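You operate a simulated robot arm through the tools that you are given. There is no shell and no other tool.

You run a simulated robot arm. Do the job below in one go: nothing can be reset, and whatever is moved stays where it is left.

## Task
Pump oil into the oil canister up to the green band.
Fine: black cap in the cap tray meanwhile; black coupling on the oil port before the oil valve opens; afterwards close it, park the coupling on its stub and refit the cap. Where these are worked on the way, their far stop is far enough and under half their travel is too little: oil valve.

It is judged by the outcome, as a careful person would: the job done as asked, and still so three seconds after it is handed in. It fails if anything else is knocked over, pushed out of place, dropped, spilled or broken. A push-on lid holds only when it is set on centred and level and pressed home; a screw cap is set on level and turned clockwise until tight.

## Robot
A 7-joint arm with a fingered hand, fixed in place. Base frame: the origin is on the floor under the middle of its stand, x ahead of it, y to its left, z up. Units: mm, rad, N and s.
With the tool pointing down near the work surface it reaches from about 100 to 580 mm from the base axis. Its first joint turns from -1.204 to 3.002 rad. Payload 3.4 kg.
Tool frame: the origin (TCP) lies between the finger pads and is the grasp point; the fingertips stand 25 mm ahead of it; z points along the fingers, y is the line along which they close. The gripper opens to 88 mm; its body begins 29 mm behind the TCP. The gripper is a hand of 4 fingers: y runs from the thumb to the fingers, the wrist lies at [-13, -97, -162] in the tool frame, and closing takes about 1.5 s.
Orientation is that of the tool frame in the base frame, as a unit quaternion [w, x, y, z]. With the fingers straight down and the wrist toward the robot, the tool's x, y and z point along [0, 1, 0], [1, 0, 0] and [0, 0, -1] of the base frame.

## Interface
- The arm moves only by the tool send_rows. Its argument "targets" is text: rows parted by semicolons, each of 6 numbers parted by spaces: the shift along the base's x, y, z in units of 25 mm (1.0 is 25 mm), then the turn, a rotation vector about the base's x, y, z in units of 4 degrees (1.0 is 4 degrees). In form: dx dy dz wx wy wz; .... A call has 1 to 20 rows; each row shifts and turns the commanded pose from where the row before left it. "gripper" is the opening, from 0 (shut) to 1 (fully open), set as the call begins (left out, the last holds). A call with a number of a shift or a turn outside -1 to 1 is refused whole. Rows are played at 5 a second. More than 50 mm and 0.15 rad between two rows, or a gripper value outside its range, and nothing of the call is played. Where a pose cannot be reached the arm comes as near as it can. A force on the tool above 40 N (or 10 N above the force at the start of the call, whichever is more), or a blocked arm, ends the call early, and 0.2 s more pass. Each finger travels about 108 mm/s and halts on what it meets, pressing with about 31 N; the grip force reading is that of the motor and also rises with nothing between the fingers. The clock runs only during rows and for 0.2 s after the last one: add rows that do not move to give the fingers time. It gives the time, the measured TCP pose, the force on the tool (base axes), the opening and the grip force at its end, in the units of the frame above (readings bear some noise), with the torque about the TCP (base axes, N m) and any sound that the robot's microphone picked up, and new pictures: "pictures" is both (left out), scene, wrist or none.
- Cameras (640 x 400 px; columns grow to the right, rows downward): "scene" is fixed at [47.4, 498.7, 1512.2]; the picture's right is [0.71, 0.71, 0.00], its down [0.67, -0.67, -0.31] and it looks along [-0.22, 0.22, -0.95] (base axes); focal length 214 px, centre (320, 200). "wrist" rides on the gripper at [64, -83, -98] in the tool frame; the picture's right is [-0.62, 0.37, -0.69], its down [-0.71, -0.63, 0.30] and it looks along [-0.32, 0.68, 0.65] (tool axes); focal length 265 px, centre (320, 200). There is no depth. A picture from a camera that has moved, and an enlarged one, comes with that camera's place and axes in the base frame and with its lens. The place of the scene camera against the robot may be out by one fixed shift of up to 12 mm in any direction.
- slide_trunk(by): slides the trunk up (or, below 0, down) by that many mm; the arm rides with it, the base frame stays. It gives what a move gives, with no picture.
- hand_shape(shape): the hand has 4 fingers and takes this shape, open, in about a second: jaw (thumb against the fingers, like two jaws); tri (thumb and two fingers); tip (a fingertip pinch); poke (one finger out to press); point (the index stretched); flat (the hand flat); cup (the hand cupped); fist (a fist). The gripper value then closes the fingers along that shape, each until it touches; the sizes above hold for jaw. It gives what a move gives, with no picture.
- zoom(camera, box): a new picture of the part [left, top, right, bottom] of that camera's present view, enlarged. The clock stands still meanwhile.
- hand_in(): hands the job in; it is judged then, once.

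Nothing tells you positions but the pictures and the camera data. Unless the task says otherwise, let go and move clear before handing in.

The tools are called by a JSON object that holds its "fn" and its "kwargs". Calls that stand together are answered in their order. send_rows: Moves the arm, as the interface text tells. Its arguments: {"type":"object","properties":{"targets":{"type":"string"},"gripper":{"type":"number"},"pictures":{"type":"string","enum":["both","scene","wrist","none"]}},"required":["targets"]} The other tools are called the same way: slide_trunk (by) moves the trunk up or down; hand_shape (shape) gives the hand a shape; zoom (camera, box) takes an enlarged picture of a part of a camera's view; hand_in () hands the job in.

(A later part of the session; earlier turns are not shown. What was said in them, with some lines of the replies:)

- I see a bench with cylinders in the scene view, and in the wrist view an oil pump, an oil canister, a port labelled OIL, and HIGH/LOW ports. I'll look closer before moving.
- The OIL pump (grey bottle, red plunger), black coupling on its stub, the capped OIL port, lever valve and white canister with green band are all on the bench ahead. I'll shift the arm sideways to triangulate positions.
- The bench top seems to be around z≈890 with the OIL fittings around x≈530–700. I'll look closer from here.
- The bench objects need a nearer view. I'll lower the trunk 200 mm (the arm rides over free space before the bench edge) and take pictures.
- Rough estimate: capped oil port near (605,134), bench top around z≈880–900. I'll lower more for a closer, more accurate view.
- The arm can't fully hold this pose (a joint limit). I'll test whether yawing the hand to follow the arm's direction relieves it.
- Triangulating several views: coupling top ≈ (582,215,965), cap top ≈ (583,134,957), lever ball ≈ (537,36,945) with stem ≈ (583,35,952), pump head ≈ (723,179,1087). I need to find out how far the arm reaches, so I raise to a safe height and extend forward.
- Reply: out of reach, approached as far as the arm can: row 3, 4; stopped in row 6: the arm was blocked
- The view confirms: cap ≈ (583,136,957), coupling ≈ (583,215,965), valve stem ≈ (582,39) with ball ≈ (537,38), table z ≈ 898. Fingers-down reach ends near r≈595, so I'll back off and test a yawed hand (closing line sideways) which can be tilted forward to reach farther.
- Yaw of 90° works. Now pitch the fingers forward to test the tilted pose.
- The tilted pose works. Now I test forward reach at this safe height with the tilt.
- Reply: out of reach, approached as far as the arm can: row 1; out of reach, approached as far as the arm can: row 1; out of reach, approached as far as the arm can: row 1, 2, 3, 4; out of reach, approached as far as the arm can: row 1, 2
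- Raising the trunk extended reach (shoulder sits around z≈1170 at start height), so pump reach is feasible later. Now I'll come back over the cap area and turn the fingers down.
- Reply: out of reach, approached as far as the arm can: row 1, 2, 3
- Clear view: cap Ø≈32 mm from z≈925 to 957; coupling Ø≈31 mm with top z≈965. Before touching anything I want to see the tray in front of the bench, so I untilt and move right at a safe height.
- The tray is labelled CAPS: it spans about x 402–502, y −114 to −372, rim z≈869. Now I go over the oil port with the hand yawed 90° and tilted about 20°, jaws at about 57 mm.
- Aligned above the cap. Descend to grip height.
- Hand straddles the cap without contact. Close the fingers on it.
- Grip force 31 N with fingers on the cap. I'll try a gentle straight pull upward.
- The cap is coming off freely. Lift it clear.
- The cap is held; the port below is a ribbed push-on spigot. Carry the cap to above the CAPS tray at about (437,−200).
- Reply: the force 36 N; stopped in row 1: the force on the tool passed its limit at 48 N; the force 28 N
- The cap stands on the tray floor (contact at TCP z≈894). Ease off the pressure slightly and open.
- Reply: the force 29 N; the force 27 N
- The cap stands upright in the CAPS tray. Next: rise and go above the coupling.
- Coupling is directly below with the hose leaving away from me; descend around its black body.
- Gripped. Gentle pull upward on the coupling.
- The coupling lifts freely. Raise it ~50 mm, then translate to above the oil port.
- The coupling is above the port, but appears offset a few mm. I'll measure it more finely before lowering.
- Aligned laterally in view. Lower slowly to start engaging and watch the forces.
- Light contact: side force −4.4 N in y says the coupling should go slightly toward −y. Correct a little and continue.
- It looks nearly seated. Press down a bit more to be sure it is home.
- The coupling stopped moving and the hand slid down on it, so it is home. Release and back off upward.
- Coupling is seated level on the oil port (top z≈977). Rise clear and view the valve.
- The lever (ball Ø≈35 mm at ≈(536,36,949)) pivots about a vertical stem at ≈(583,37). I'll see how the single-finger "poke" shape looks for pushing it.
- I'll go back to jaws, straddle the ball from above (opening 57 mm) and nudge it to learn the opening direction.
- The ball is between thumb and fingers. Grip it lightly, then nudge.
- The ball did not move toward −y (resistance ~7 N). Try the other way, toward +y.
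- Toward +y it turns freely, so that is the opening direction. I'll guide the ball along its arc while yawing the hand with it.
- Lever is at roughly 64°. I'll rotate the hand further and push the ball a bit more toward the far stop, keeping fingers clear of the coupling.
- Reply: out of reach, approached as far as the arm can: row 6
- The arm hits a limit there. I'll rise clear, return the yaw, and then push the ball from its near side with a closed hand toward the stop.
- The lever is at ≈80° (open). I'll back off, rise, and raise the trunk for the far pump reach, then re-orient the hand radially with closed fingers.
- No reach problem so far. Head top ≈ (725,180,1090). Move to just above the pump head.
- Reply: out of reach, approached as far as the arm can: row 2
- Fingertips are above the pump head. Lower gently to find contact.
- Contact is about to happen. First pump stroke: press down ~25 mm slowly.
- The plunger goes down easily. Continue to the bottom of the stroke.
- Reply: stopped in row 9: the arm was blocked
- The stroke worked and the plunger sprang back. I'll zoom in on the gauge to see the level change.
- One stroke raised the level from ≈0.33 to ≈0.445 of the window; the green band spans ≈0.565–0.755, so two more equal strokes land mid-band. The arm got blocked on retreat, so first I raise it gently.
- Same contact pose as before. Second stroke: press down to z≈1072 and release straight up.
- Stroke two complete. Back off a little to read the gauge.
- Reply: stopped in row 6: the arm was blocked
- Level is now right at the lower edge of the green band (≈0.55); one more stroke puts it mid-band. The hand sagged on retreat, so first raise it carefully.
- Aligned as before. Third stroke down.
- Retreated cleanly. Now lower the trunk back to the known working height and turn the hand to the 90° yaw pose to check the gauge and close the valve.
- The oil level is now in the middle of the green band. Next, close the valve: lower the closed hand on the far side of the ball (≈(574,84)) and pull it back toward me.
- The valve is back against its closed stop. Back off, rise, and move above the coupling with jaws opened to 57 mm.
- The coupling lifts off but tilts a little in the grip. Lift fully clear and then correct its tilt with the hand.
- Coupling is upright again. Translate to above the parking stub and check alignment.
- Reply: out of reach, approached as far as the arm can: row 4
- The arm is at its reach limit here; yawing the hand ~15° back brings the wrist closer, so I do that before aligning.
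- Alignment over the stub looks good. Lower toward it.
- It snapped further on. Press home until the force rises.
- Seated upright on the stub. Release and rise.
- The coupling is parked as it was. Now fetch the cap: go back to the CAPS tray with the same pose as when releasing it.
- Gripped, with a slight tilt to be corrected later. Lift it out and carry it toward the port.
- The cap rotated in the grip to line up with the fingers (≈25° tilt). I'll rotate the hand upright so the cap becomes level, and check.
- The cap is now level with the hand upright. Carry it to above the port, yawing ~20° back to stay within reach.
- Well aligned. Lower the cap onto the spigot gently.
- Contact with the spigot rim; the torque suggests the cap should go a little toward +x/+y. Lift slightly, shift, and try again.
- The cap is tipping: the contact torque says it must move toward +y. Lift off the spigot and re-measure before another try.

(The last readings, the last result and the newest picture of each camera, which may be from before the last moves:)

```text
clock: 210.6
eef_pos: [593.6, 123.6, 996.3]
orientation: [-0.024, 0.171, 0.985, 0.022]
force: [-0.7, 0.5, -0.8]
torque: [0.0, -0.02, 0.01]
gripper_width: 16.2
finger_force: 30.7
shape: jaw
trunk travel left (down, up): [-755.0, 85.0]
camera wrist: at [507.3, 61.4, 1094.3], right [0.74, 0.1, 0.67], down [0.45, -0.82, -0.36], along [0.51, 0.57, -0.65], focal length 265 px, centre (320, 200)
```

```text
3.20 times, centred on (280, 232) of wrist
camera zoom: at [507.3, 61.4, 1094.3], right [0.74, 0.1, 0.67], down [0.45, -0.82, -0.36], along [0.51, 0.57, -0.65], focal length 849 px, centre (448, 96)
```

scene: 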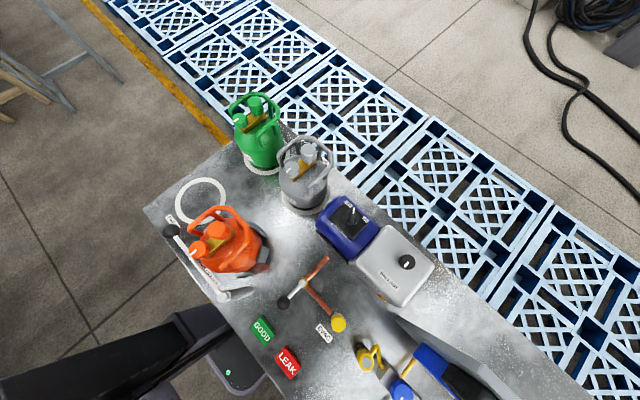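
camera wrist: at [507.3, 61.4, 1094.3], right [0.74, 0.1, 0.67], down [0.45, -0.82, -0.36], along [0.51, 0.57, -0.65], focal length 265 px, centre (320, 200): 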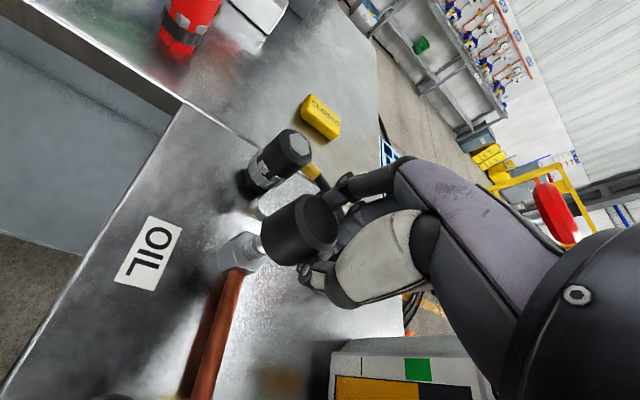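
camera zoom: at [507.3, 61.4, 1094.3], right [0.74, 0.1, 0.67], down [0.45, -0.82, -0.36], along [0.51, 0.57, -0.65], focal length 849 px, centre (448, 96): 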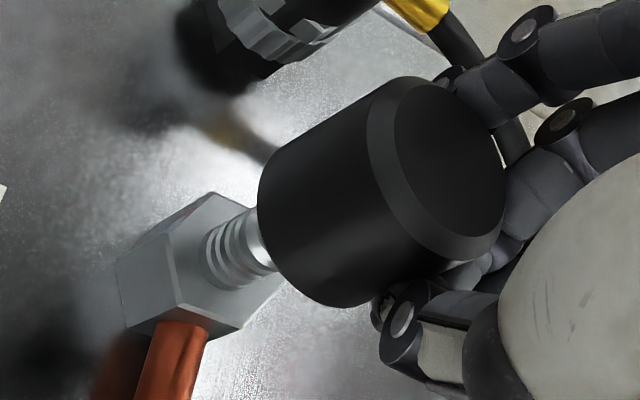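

{"fn": "send_rows", "kwargs": {"targets": "0.06 0.12 -0.2 0 0 0;0 0 -0.2 0 0 0;0 0 -0.15 0 0 0;0 0 -0.15 0 0 0;0 0 0 0 0 0", "pictures": "none"}}

{"fn": "send_rows", "kwargs": {"targets": "0 0 -0.05 0 0 0;0 0 0 0 0 0", "pictures": "none"}}

{"fn": "zoom", "kwargs": {"camera": "wrist", "box": [180, 170, 380, 295]}}

```text
clock: 211.8
eef_pos: [594.0, 125.8, 979.7]
orientation: [-0.025, 0.171, 0.985, 0.022]
force: [-0.2, 0.7, -0.3]
torque: [0.02, 0.01, -0.03]
gripper_width: 16.0
finger_force: 31.2
shape: jaw
trunk travel left (down, up): [-755.0, 85.0]
```

```text
clock: 212.4
eef_pos: [592.6, 126.1, 978.0]
orientation: [-0.025, 0.172, 0.985, 0.021]
force: [-0.1, -0.4, -0.6]
torque: [-0.04, -0.01, 0.03]
gripper_width: 16.1
finger_force: 30.7
shape: jaw
trunk travel left (down, up): [-755.0, 85.0]
```

```text
3.20 times, centred on (280, 232) of wrist
camera zoom: at [508.6, 64.0, 1076.0], right [0.74, 0.1, 0.67], down [0.45, -0.82, -0.37], along [0.51, 0.57, -0.65], focal length 849 px, centre (448, 96)
```

zoom: 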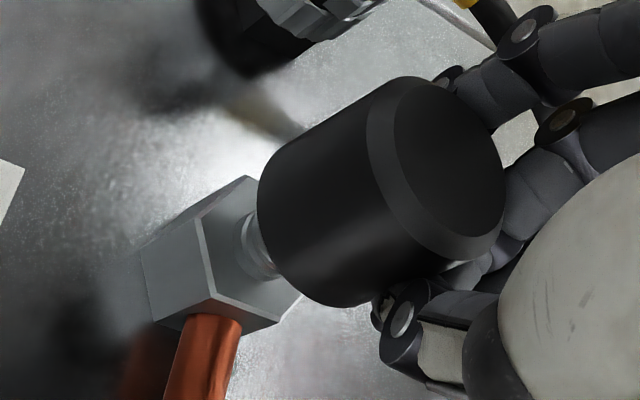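

No contact now at the height where it touched before. Continue down in small steps.

{"fn": "send_rows", "kwargs": {"targets": "0 0 -0.1 0 0 0;0 0 0 0 0 0", "pictures": "none"}}

{"fn": "send_rows", "kwargs": {"targets": "0 0 -0.1 0 0 0;0 0 0 0 0 0", "pictures": "none"}}

{"fn": "zoom", "kwargs": {"camera": "wrist", "box": [180, 170, 380, 295]}}

```text
clock: 213.0
eef_pos: [593.5, 127.1, 974.9]
orientation: [-0.025, 0.171, 0.985, 0.022]
force: [-0.4, 0.5, -1.0]
torque: [0.02, -0.01, 0.02]
gripper_width: 16.1
finger_force: 31.1
shape: jaw
trunk travel left (down, up): [-755.0, 85.0]
```

```text
clock: 213.6
eef_pos: [592.1, 126.3, 972.7]
orientation: [-0.025, 0.171, 0.985, 0.021]
force: [-0.9, 0.8, 1.0]
torque: [0.02, -0.01, 0.0]
gripper_width: 16.1
finger_force: 31.0
shape: jaw
trunk travel left (down, up): [-755.0, 85.0]
```

```text
3.20 times, centred on (280, 232) of wrist
camera zoom: at [507.8, 64.3, 1071.3], right [0.74, 0.1, 0.67], down [0.45, -0.82, -0.37], along [0.51, 0.57, -0.65], focal length 849 px, centre (448, 96)
```

zoom: 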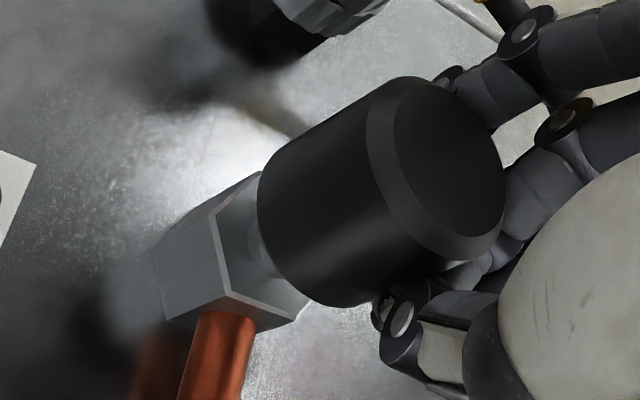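

The spigot has entered the cap. Continue lowering toward the seat.

{"fn": "send_rows", "kwargs": {"targets": "0 0 -0.1 0 0 0;0 0 -0.1 0 0 0;0 0 0 0 0 0", "pictures": "none"}}

{"fn": "send_rows", "kwargs": {"targets": "0 0 -0.1 0 0 0;0 0 -0.1 0 0 0;0 0 0 0 0 0", "pictures": "none"}}

{"fn": "zoom", "kwargs": {"camera": "wrist", "box": [180, 170, 380, 295]}}

```text
clock: 214.4
eef_pos: [594.8, 126.9, 969.1]
orientation: [-0.024, 0.171, 0.985, 0.022]
force: [0.5, 0.8, -0.6]
torque: [0.01, -0.01, 0.0]
gripper_width: 15.9
finger_force: 31.0
shape: jaw
trunk travel left (down, up): [-755.0, 85.0]
```

```text
clock: 215.2
eef_pos: [594.7, 127.1, 964.3]
orientation: [-0.025, 0.172, 0.985, 0.023]
force: [1.5, 0.7, 1.9]
torque: [0.07, -0.04, 0.01]
gripper_width: 16.0
finger_force: 31.0
shape: jaw
trunk travel left (down, up): [-755.0, 85.0]
```

```text
3.20 times, centred on (280, 232) of wrist
camera zoom: at [508.2, 64.3, 1061.4], right [0.74, 0.1, 0.67], down [0.45, -0.82, -0.36], along [0.51, 0.57, -0.65], focal length 849 px, centre (448, 96)
```

zoom: 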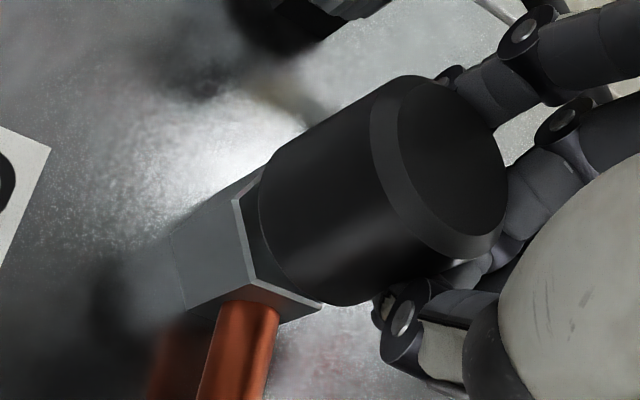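

{"fn": "send_rows", "kwargs": {"targets": "0 0 -0.1 0 0 0;0 0 0 0 0 0", "pictures": "none"}}

{"fn": "send_rows", "kwargs": {"targets": "0 0 -0.1 0 0 0;0 0 0 0 0 0", "pictures": "none"}}

{"fn": "zoom", "kwargs": {"camera": "wrist", "box": [180, 170, 380, 295]}}

```text
clock: 215.8
eef_pos: [593.9, 128.3, 962.8]
orientation: [-0.024, 0.172, 0.985, 0.022]
force: [1.2, 0.4, 4.4]
torque: [0.08, -0.02, -0.01]
gripper_width: 15.8
finger_force: 31.1
shape: jaw
trunk travel left (down, up): [-755.0, 85.0]
```

```text
clock: 216.4
eef_pos: [593.0, 126.3, 957.7]
orientation: [-0.025, 0.17, 0.985, 0.021]
force: [0.1, 1.2, -2.3]
torque: [0.01, 0.01, -0.01]
gripper_width: 15.5
finger_force: 31.5
shape: jaw
trunk travel left (down, up): [-755.0, 85.0]
```

```text
3.20 times, centred on (280, 232) of wrist
camera zoom: at [508.5, 64.0, 1055.1], right [0.74, 0.11, 0.67], down [0.45, -0.82, -0.36], along [0.51, 0.57, -0.65], focal length 849 px, centre (448, 96)
```

zoom: 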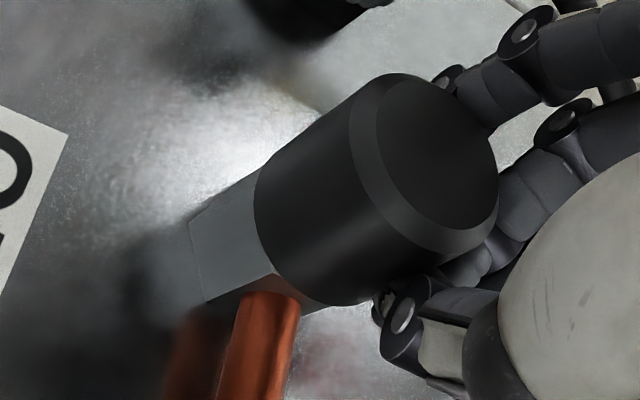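

The cap snapped on. Press a little more to be sure it is home.

{"fn": "send_rows", "kwargs": {"targets": "0 0 -0.08 0 0 0;0 0 -0.06 0 0 0;0 0 0 0 0 0", "pictures": "none"}}

{"fn": "zoom", "kwargs": {"camera": "wrist", "box": [180, 170, 380, 295]}}

```text
clock: 217.2
eef_pos: [595.4, 126.0, 955.9]
orientation: [-0.024, 0.171, 0.985, 0.022]
force: [-0.9, -0.3, -1.3]
torque: [0.01, 0.02, 0.0]
gripper_width: 15.4
finger_force: 30.8
shape: jaw
trunk travel left (down, up): [-755.0, 85.0]
```

```text
3.20 times, centred on (280, 232) of wrist
camera zoom: at [509.4, 64.5, 1054.0], right [0.74, 0.1, 0.67], down [0.45, -0.82, -0.37], along [0.51, 0.57, -0.65], focal length 849 px, centre (448, 96)
```

zoom: 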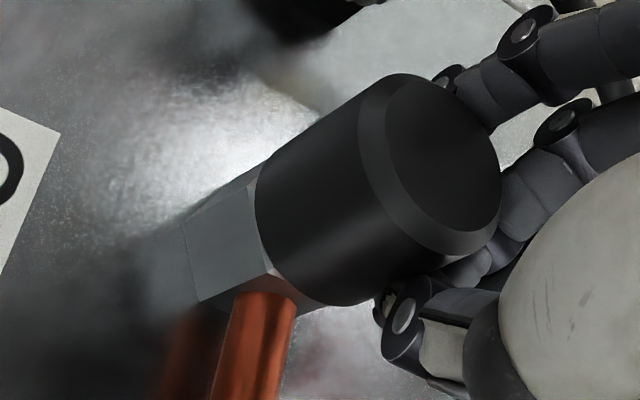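

{"fn": "send_rows", "kwargs": {"targets": "0 0 -0.1 0 0 0;0 0 0 0 0 0", "pictures": "none"}}

{"fn": "send_rows", "kwargs": {"targets": "0 0 -0.1 0 0 0;0 0 0 0 0 0", "pictures": "none"}}

{"fn": "zoom", "kwargs": {"camera": "wrist", "box": [180, 170, 380, 295]}}

```text
clock: 217.8
eef_pos: [594.9, 127.2, 955.4]
orientation: [-0.024, 0.17, 0.985, 0.022]
force: [-1.2, -0.3, 5.6]
torque: [0.14, 0.02, 0.05]
gripper_width: 15.5
finger_force: 30.7
shape: jaw
trunk travel left (down, up): [-755.0, 85.0]
```

```text
clock: 218.4
eef_pos: [595.0, 125.9, 953.9]
orientation: [-0.023, 0.172, 0.984, 0.024]
force: [2.3, -3.1, 15.8]
torque: [0.28, -0.06, -0.02]
gripper_width: 15.7
finger_force: 31.1
shape: jaw
trunk travel left (down, up): [-755.0, 85.0]
```

```text
3.20 times, centred on (280, 232) of wrist
camera zoom: at [508.7, 64.2, 1050.6], right [0.73, 0.1, 0.67], down [0.45, -0.82, -0.37], along [0.51, 0.57, -0.64], focal length 849 px, centre (448, 96)
```

zoom: 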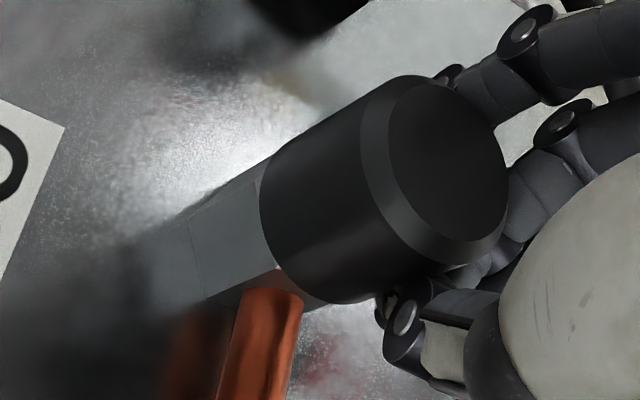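

Pressed home with ~16 N, flush on the hex. Release carefully (limited opening, near the parked coupling) and rise.

{"fn": "send_rows", "kwargs": {"targets": "0 0 0.04 0 0 0;0 0 0 0 0 0;0 0 0 0 0 0;0 0 0 0 0 0;0 0 0 0 0 0", "gripper": 0.5, "pictures": "none"}}

{"fn": "zoom", "kwargs": {"camera": "wrist", "box": [180, 150, 420, 300]}}

```text
clock: 219.6
eef_pos: [595.1, 130.2, 951.7]
orientation: [-0.024, 0.171, 0.985, 0.021]
force: [-0.3, 0.3, -0.6]
torque: [0.01, 0.02, 0.02]
gripper_width: 43.7
finger_force: 0.0
shape: jaw
trunk travel left (down, up): [-755.0, 85.0]
```

```text
2.67 times, centred on (300, 225) of wrist
camera zoom: at [509.8, 65.7, 1049.2], right [0.74, 0.1, 0.67], down [0.45, -0.82, -0.36], along [0.51, 0.57, -0.65], focal length 708 px, centre (373, 133)
```

zoom: 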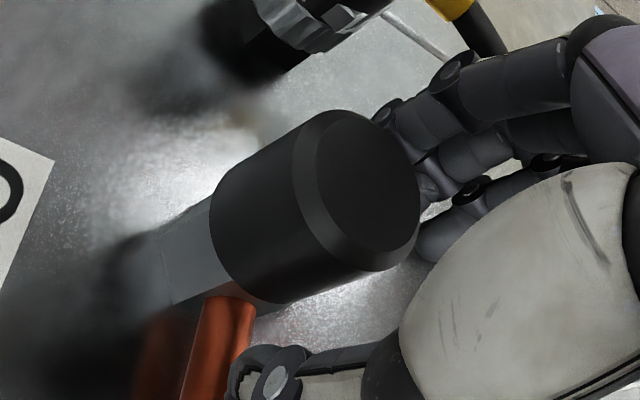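

{"fn": "send_rows", "kwargs": {"targets": "0 0 0.4 0 0 0;0 0 0.6 0 0 0;0 0 0.8 0 0 0;0 0 1 0 0 0;-0.5 0 1 0 0 0;-0.8 -0.3 0.5 0 0 0;-0.8 -0.3 0 0 0 0;0 0 0 0 0 0", "pictures": "wrist"}}

{"fn": "zoom", "kwargs": {"camera": "wrist", "box": [160, 130, 400, 280]}}

```text
clock: 221.4
eef_pos: [542.6, 112.2, 1058.8]
orientation: [-0.024, 0.171, 0.985, 0.022]
force: [0.0, 0.2, -0.6]
torque: [0.02, 0.01, 0.0]
gripper_width: 43.8
finger_force: 0.1
shape: jaw
trunk travel left (down, up): [-755.0, 85.0]
camera wrist: at [457.6, 49.9, 1156.2], right [0.74, 0.1, 0.67], down [0.45, -0.82, -0.36], along [0.51, 0.57, -0.65], focal length 265 px, centre (320, 200)
```

wrist: 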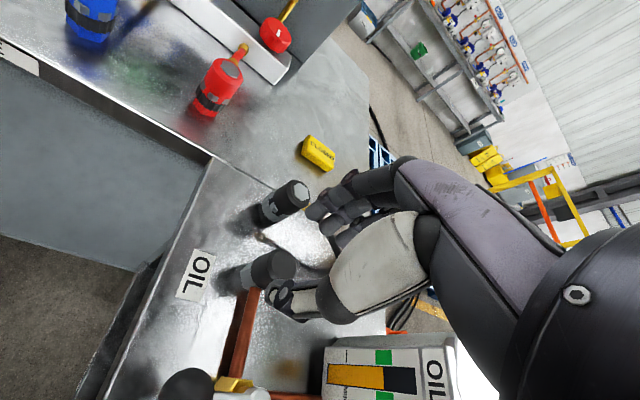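

```text
2.67 times, centred on (280, 205) of wrist
camera zoom: at [457.6, 49.9, 1156.2], right [0.74, 0.1, 0.67], down [0.45, -0.82, -0.36], along [0.51, 0.57, -0.65], focal length 708 px, centre (427, 187)
```

zoom: 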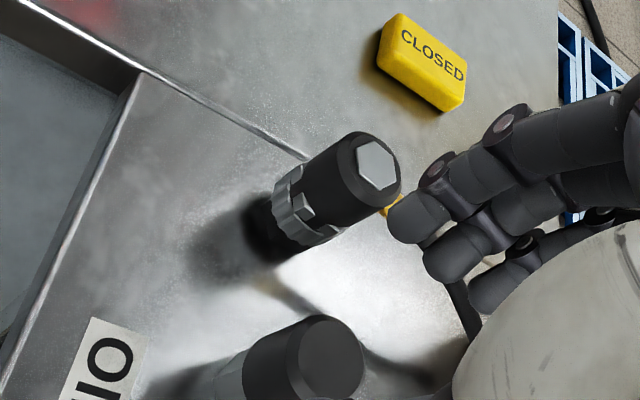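

Everything looks in place. Back away and take a good overview to verify cap, coupling, lever and gauge.

{"fn": "send_rows", "kwargs": {"targets": "-0.8 0 0.4 0 0 0;-0.8 0 0.4 0 0 0;-0.8 0 0.4 0 0 0;-0.6 0 0.4 0 0 0;0 0 0 0 0 0;0 0 0 0 0 0", "pictures": "wrist"}}

{"fn": "zoom", "kwargs": {"camera": "wrist", "box": [200, 150, 360, 250]}}

{"fn": "zoom", "kwargs": {"camera": "wrist", "box": [180, 240, 420, 390]}}

```text
clock: 222.8
eef_pos: [467.6, 113.5, 1100.2]
orientation: [-0.024, 0.171, 0.985, 0.022]
force: [0.1, 0.7, -0.7]
torque: [-0.01, -0.01, 0.0]
gripper_width: 43.9
finger_force: 0.1
shape: jaw
trunk travel left (down, up): [-755.0, 85.0]
camera wrist: at [381.9, 51.3, 1197.2], right [0.74, 0.1, 0.67], down [0.45, -0.82, -0.37], along [0.51, 0.57, -0.65], focal length 265 px, centre (320, 200)
```

wrist: 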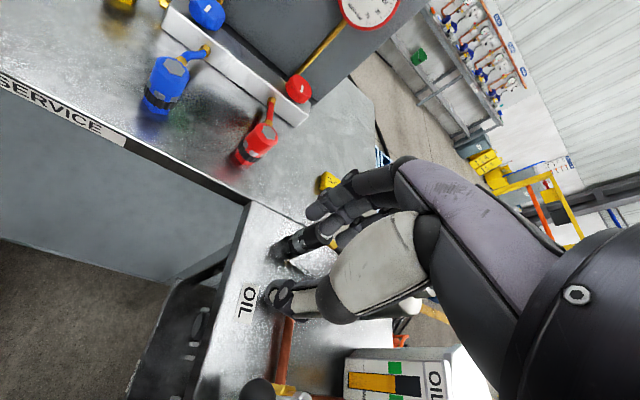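

```text
4.00 times, centred on (280, 200) of wrist
camera zoom: at [381.9, 51.3, 1197.2], right [0.74, 0.1, 0.67], down [0.45, -0.82, -0.37], along [0.51, 0.57, -0.65], focal length 1062 px, centre (480, 200)
```

zoom: 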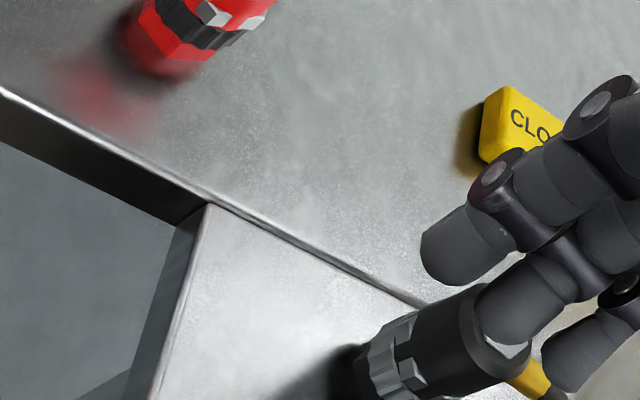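

```text
2.67 times, centred on (300, 315) of wrist
camera zoom: at [381.9, 51.3, 1197.2], right [0.74, 0.1, 0.67], down [0.45, -0.82, -0.37], along [0.51, 0.57, -0.65], focal length 708 px, centre (373, -107)
```

zoom: 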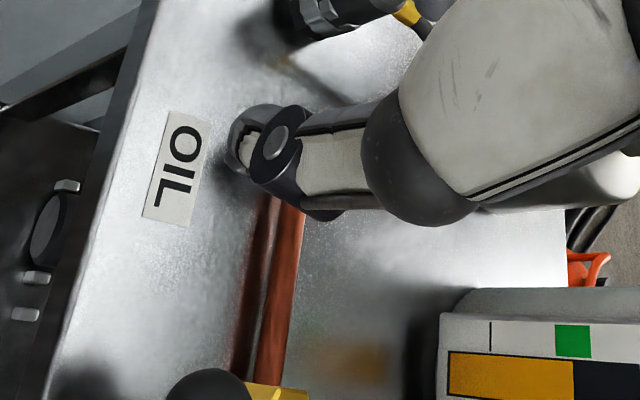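

{"fn": "send_rows", "kwargs": {"targets": "0 0 0.1 0 0 -1;0 0 0.1 0 0 -1;0 0 0.1 0 0 -1;0 0 0.1 0 0 -1;0 0 0 0 0 -1;0 0 0 0 0 -1;0 0 0 0 0 -1;0 0 0 0 0 -1;0 0 0 0 0 -1;0 0 0 0 0 -1;0 0 0 0 0 -1;0 0 0 0 0 -1;0 0 0 0 0 0;0 0 0 0 0 0", "pictures": "both"}}

{"fn": "zoom", "kwargs": {"camera": "wrist", "box": [140, 120, 380, 270]}}

{"fn": "zoom", "kwargs": {"camera": "wrist", "box": [180, 200, 340, 300]}}

```text
clock: 225.8
eef_pos: [465.8, 112.6, 1108.6]
orientation: [-0.012, 0.557, 0.83, 0.03]
force: [-0.3, -0.5, -0.7]
torque: [-0.01, -0.01, 0.03]
gripper_width: 43.6
finger_force: 0.0
shape: jaw
trunk travel left (down, up): [-755.0, 85.0]
camera wrist: at [362.4, 134.2, 1207.0], right [0.57, -0.48, 0.67], down [-0.31, -0.88, -0.37], along [0.76, 0.0, -0.64], focal length 265 px, centre (320, 200)
```

scene: 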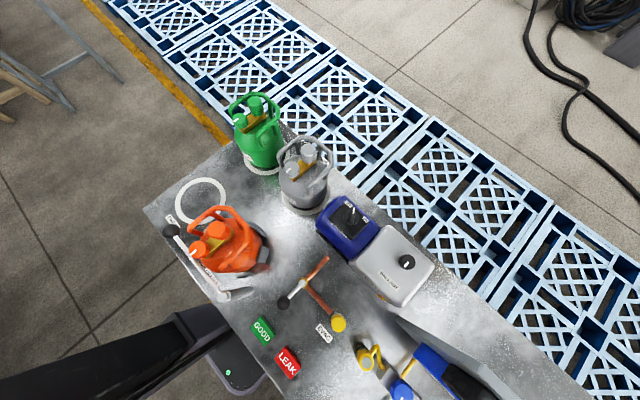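
wrist: 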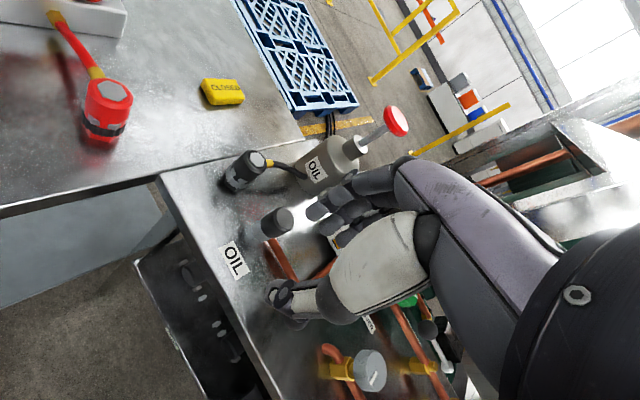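

```text
2.67 times, centred on (260, 195) of wrist
camera zoom: at [362.4, 134.2, 1207.0], right [0.57, -0.48, 0.67], down [-0.31, -0.88, -0.37], along [0.76, 0.0, -0.64], focal length 708 px, centre (480, 213)
```

zoom: 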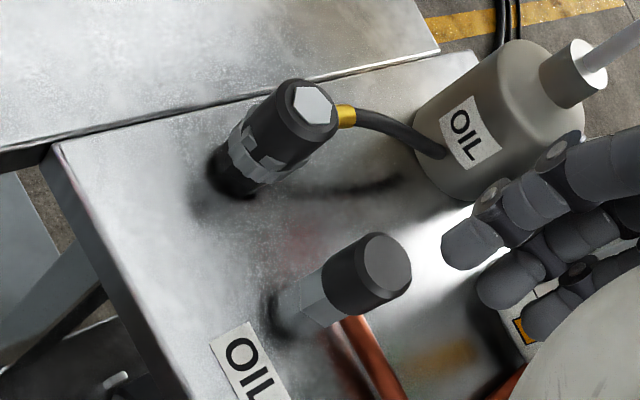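

```text
4.00 times, centred on (260, 250) of wrist
camera zoom: at [362.4, 134.2, 1207.0], right [0.57, -0.48, 0.67], down [-0.31, -0.88, -0.37], along [0.76, 0.0, -0.64], focal length 1062 px, centre (560, 0)
```

zoom: 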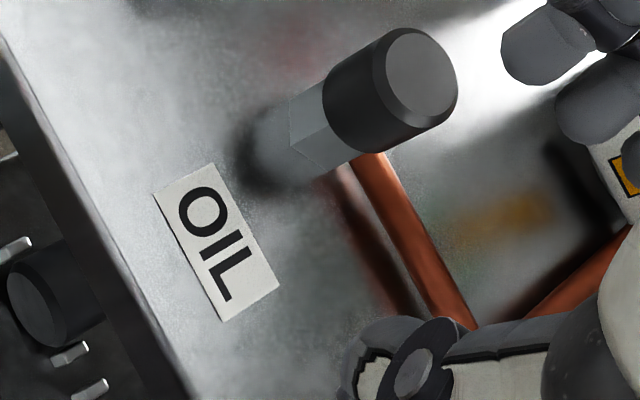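

Cap top ≈956 and coupling top ≈963, same as at the start. Last check: the lever and gauge from further right.

{"fn": "send_rows", "kwargs": {"targets": "-0.4 -1 0 0 0 0;-0.4 -1 0 0 0 0;-0.4 -1 0 0 0 0;-0.4 -1 0 0 0 0;-0.4 -1 0 0 0 0;0 0 0 0 0 0;0 0 0 0 0 0", "pictures": "wrist"}}

{"fn": "zoom", "kwargs": {"camera": "wrist", "box": [140, 60, 380, 210]}}

{"fn": "zoom", "kwargs": {"camera": "wrist", "box": [160, 180, 400, 330]}}

```text
clock: 227.4
eef_pos: [417.5, -13.0, 1109.4]
orientation: [-0.014, 0.557, 0.83, 0.031]
force: [-0.4, 0.3, 0.0]
torque: [0.01, 0.0, 0.0]
gripper_width: 43.5
finger_force: 0.1
shape: jaw
trunk travel left (down, up): [-755.0, 85.0]
camera wrist: at [314.6, 7.3, 1206.3], right [0.57, -0.48, 0.67], down [-0.31, -0.88, -0.37], along [0.76, 0.0, -0.65], focal length 265 px, centre (320, 200)
```

wrist: 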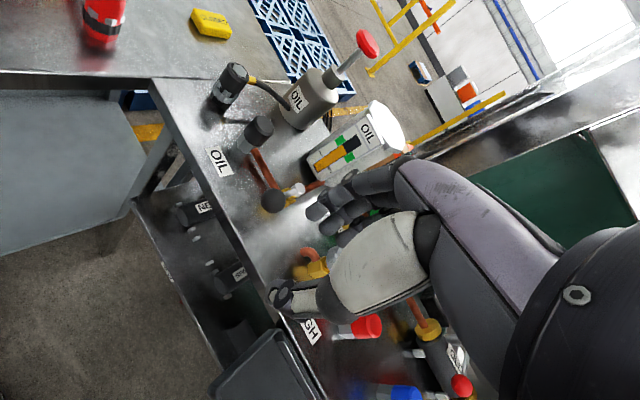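

```text
2.67 times, centred on (260, 135) of wrist
camera zoom: at [314.6, 7.3, 1206.3], right [0.57, -0.48, 0.67], down [-0.31, -0.88, -0.37], along [0.76, 0.0, -0.65], focal length 708 px, centre (480, 373)
```

zoom: 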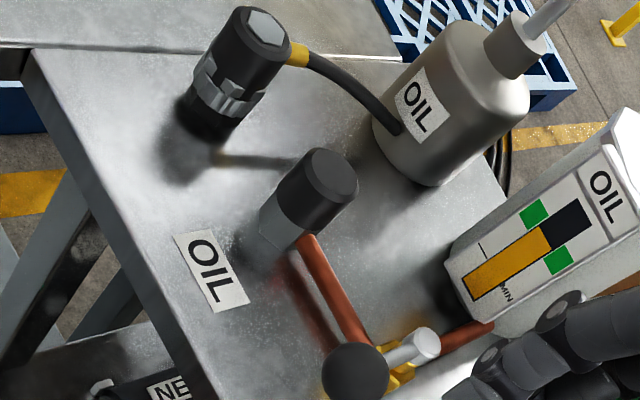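

```text
2.67 times, centred on (280, 255) of wrist
camera zoom: at [314.6, 7.3, 1206.3], right [0.57, -0.48, 0.67], down [-0.31, -0.88, -0.37], along [0.76, 0.0, -0.65], focal length 708 px, centre (427, 53)
```

zoom: 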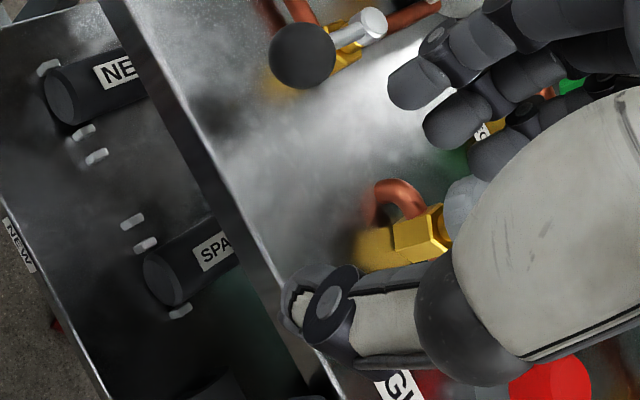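

The view shows the cap on the oil port, the coupling on its stub, the lever back along −x (closed), the oil level mid green band, and the arm clear of everything. I hand the job in.

{"fn": "hand_in", "kwargs": {}}

```text
The job is handed in.
```

I pumped oil into the canister up to about the middle of the green band, and everything used along the way is back in place. The job is handed in; no judging result came back.

- **Cap:** the black cap stood upright in the CAPS tray while I worked. It is now pressed back onto the oil port, at the same height as at the start.
- **Coupling:** it was on the oil port before the valve opened. It is now parked on its stub, upright and pressed home.
- **Oil valve:** I opened it about 80° of what looks like a quarter turn. It is now closed against its stop, with the lever where it started.
- **Pumping:** three full strokes brought the level up from just above the MIN mark.

Refitting the cap took several tries. It rotated in my grip when I lifted it from the tray, and at first it caught on the rim of the port. I corrected the alignment and it then snapped on and seated flush.

I saw nothing else knocked over, moved or spilled, and the hand was clear of everything before I handed in.
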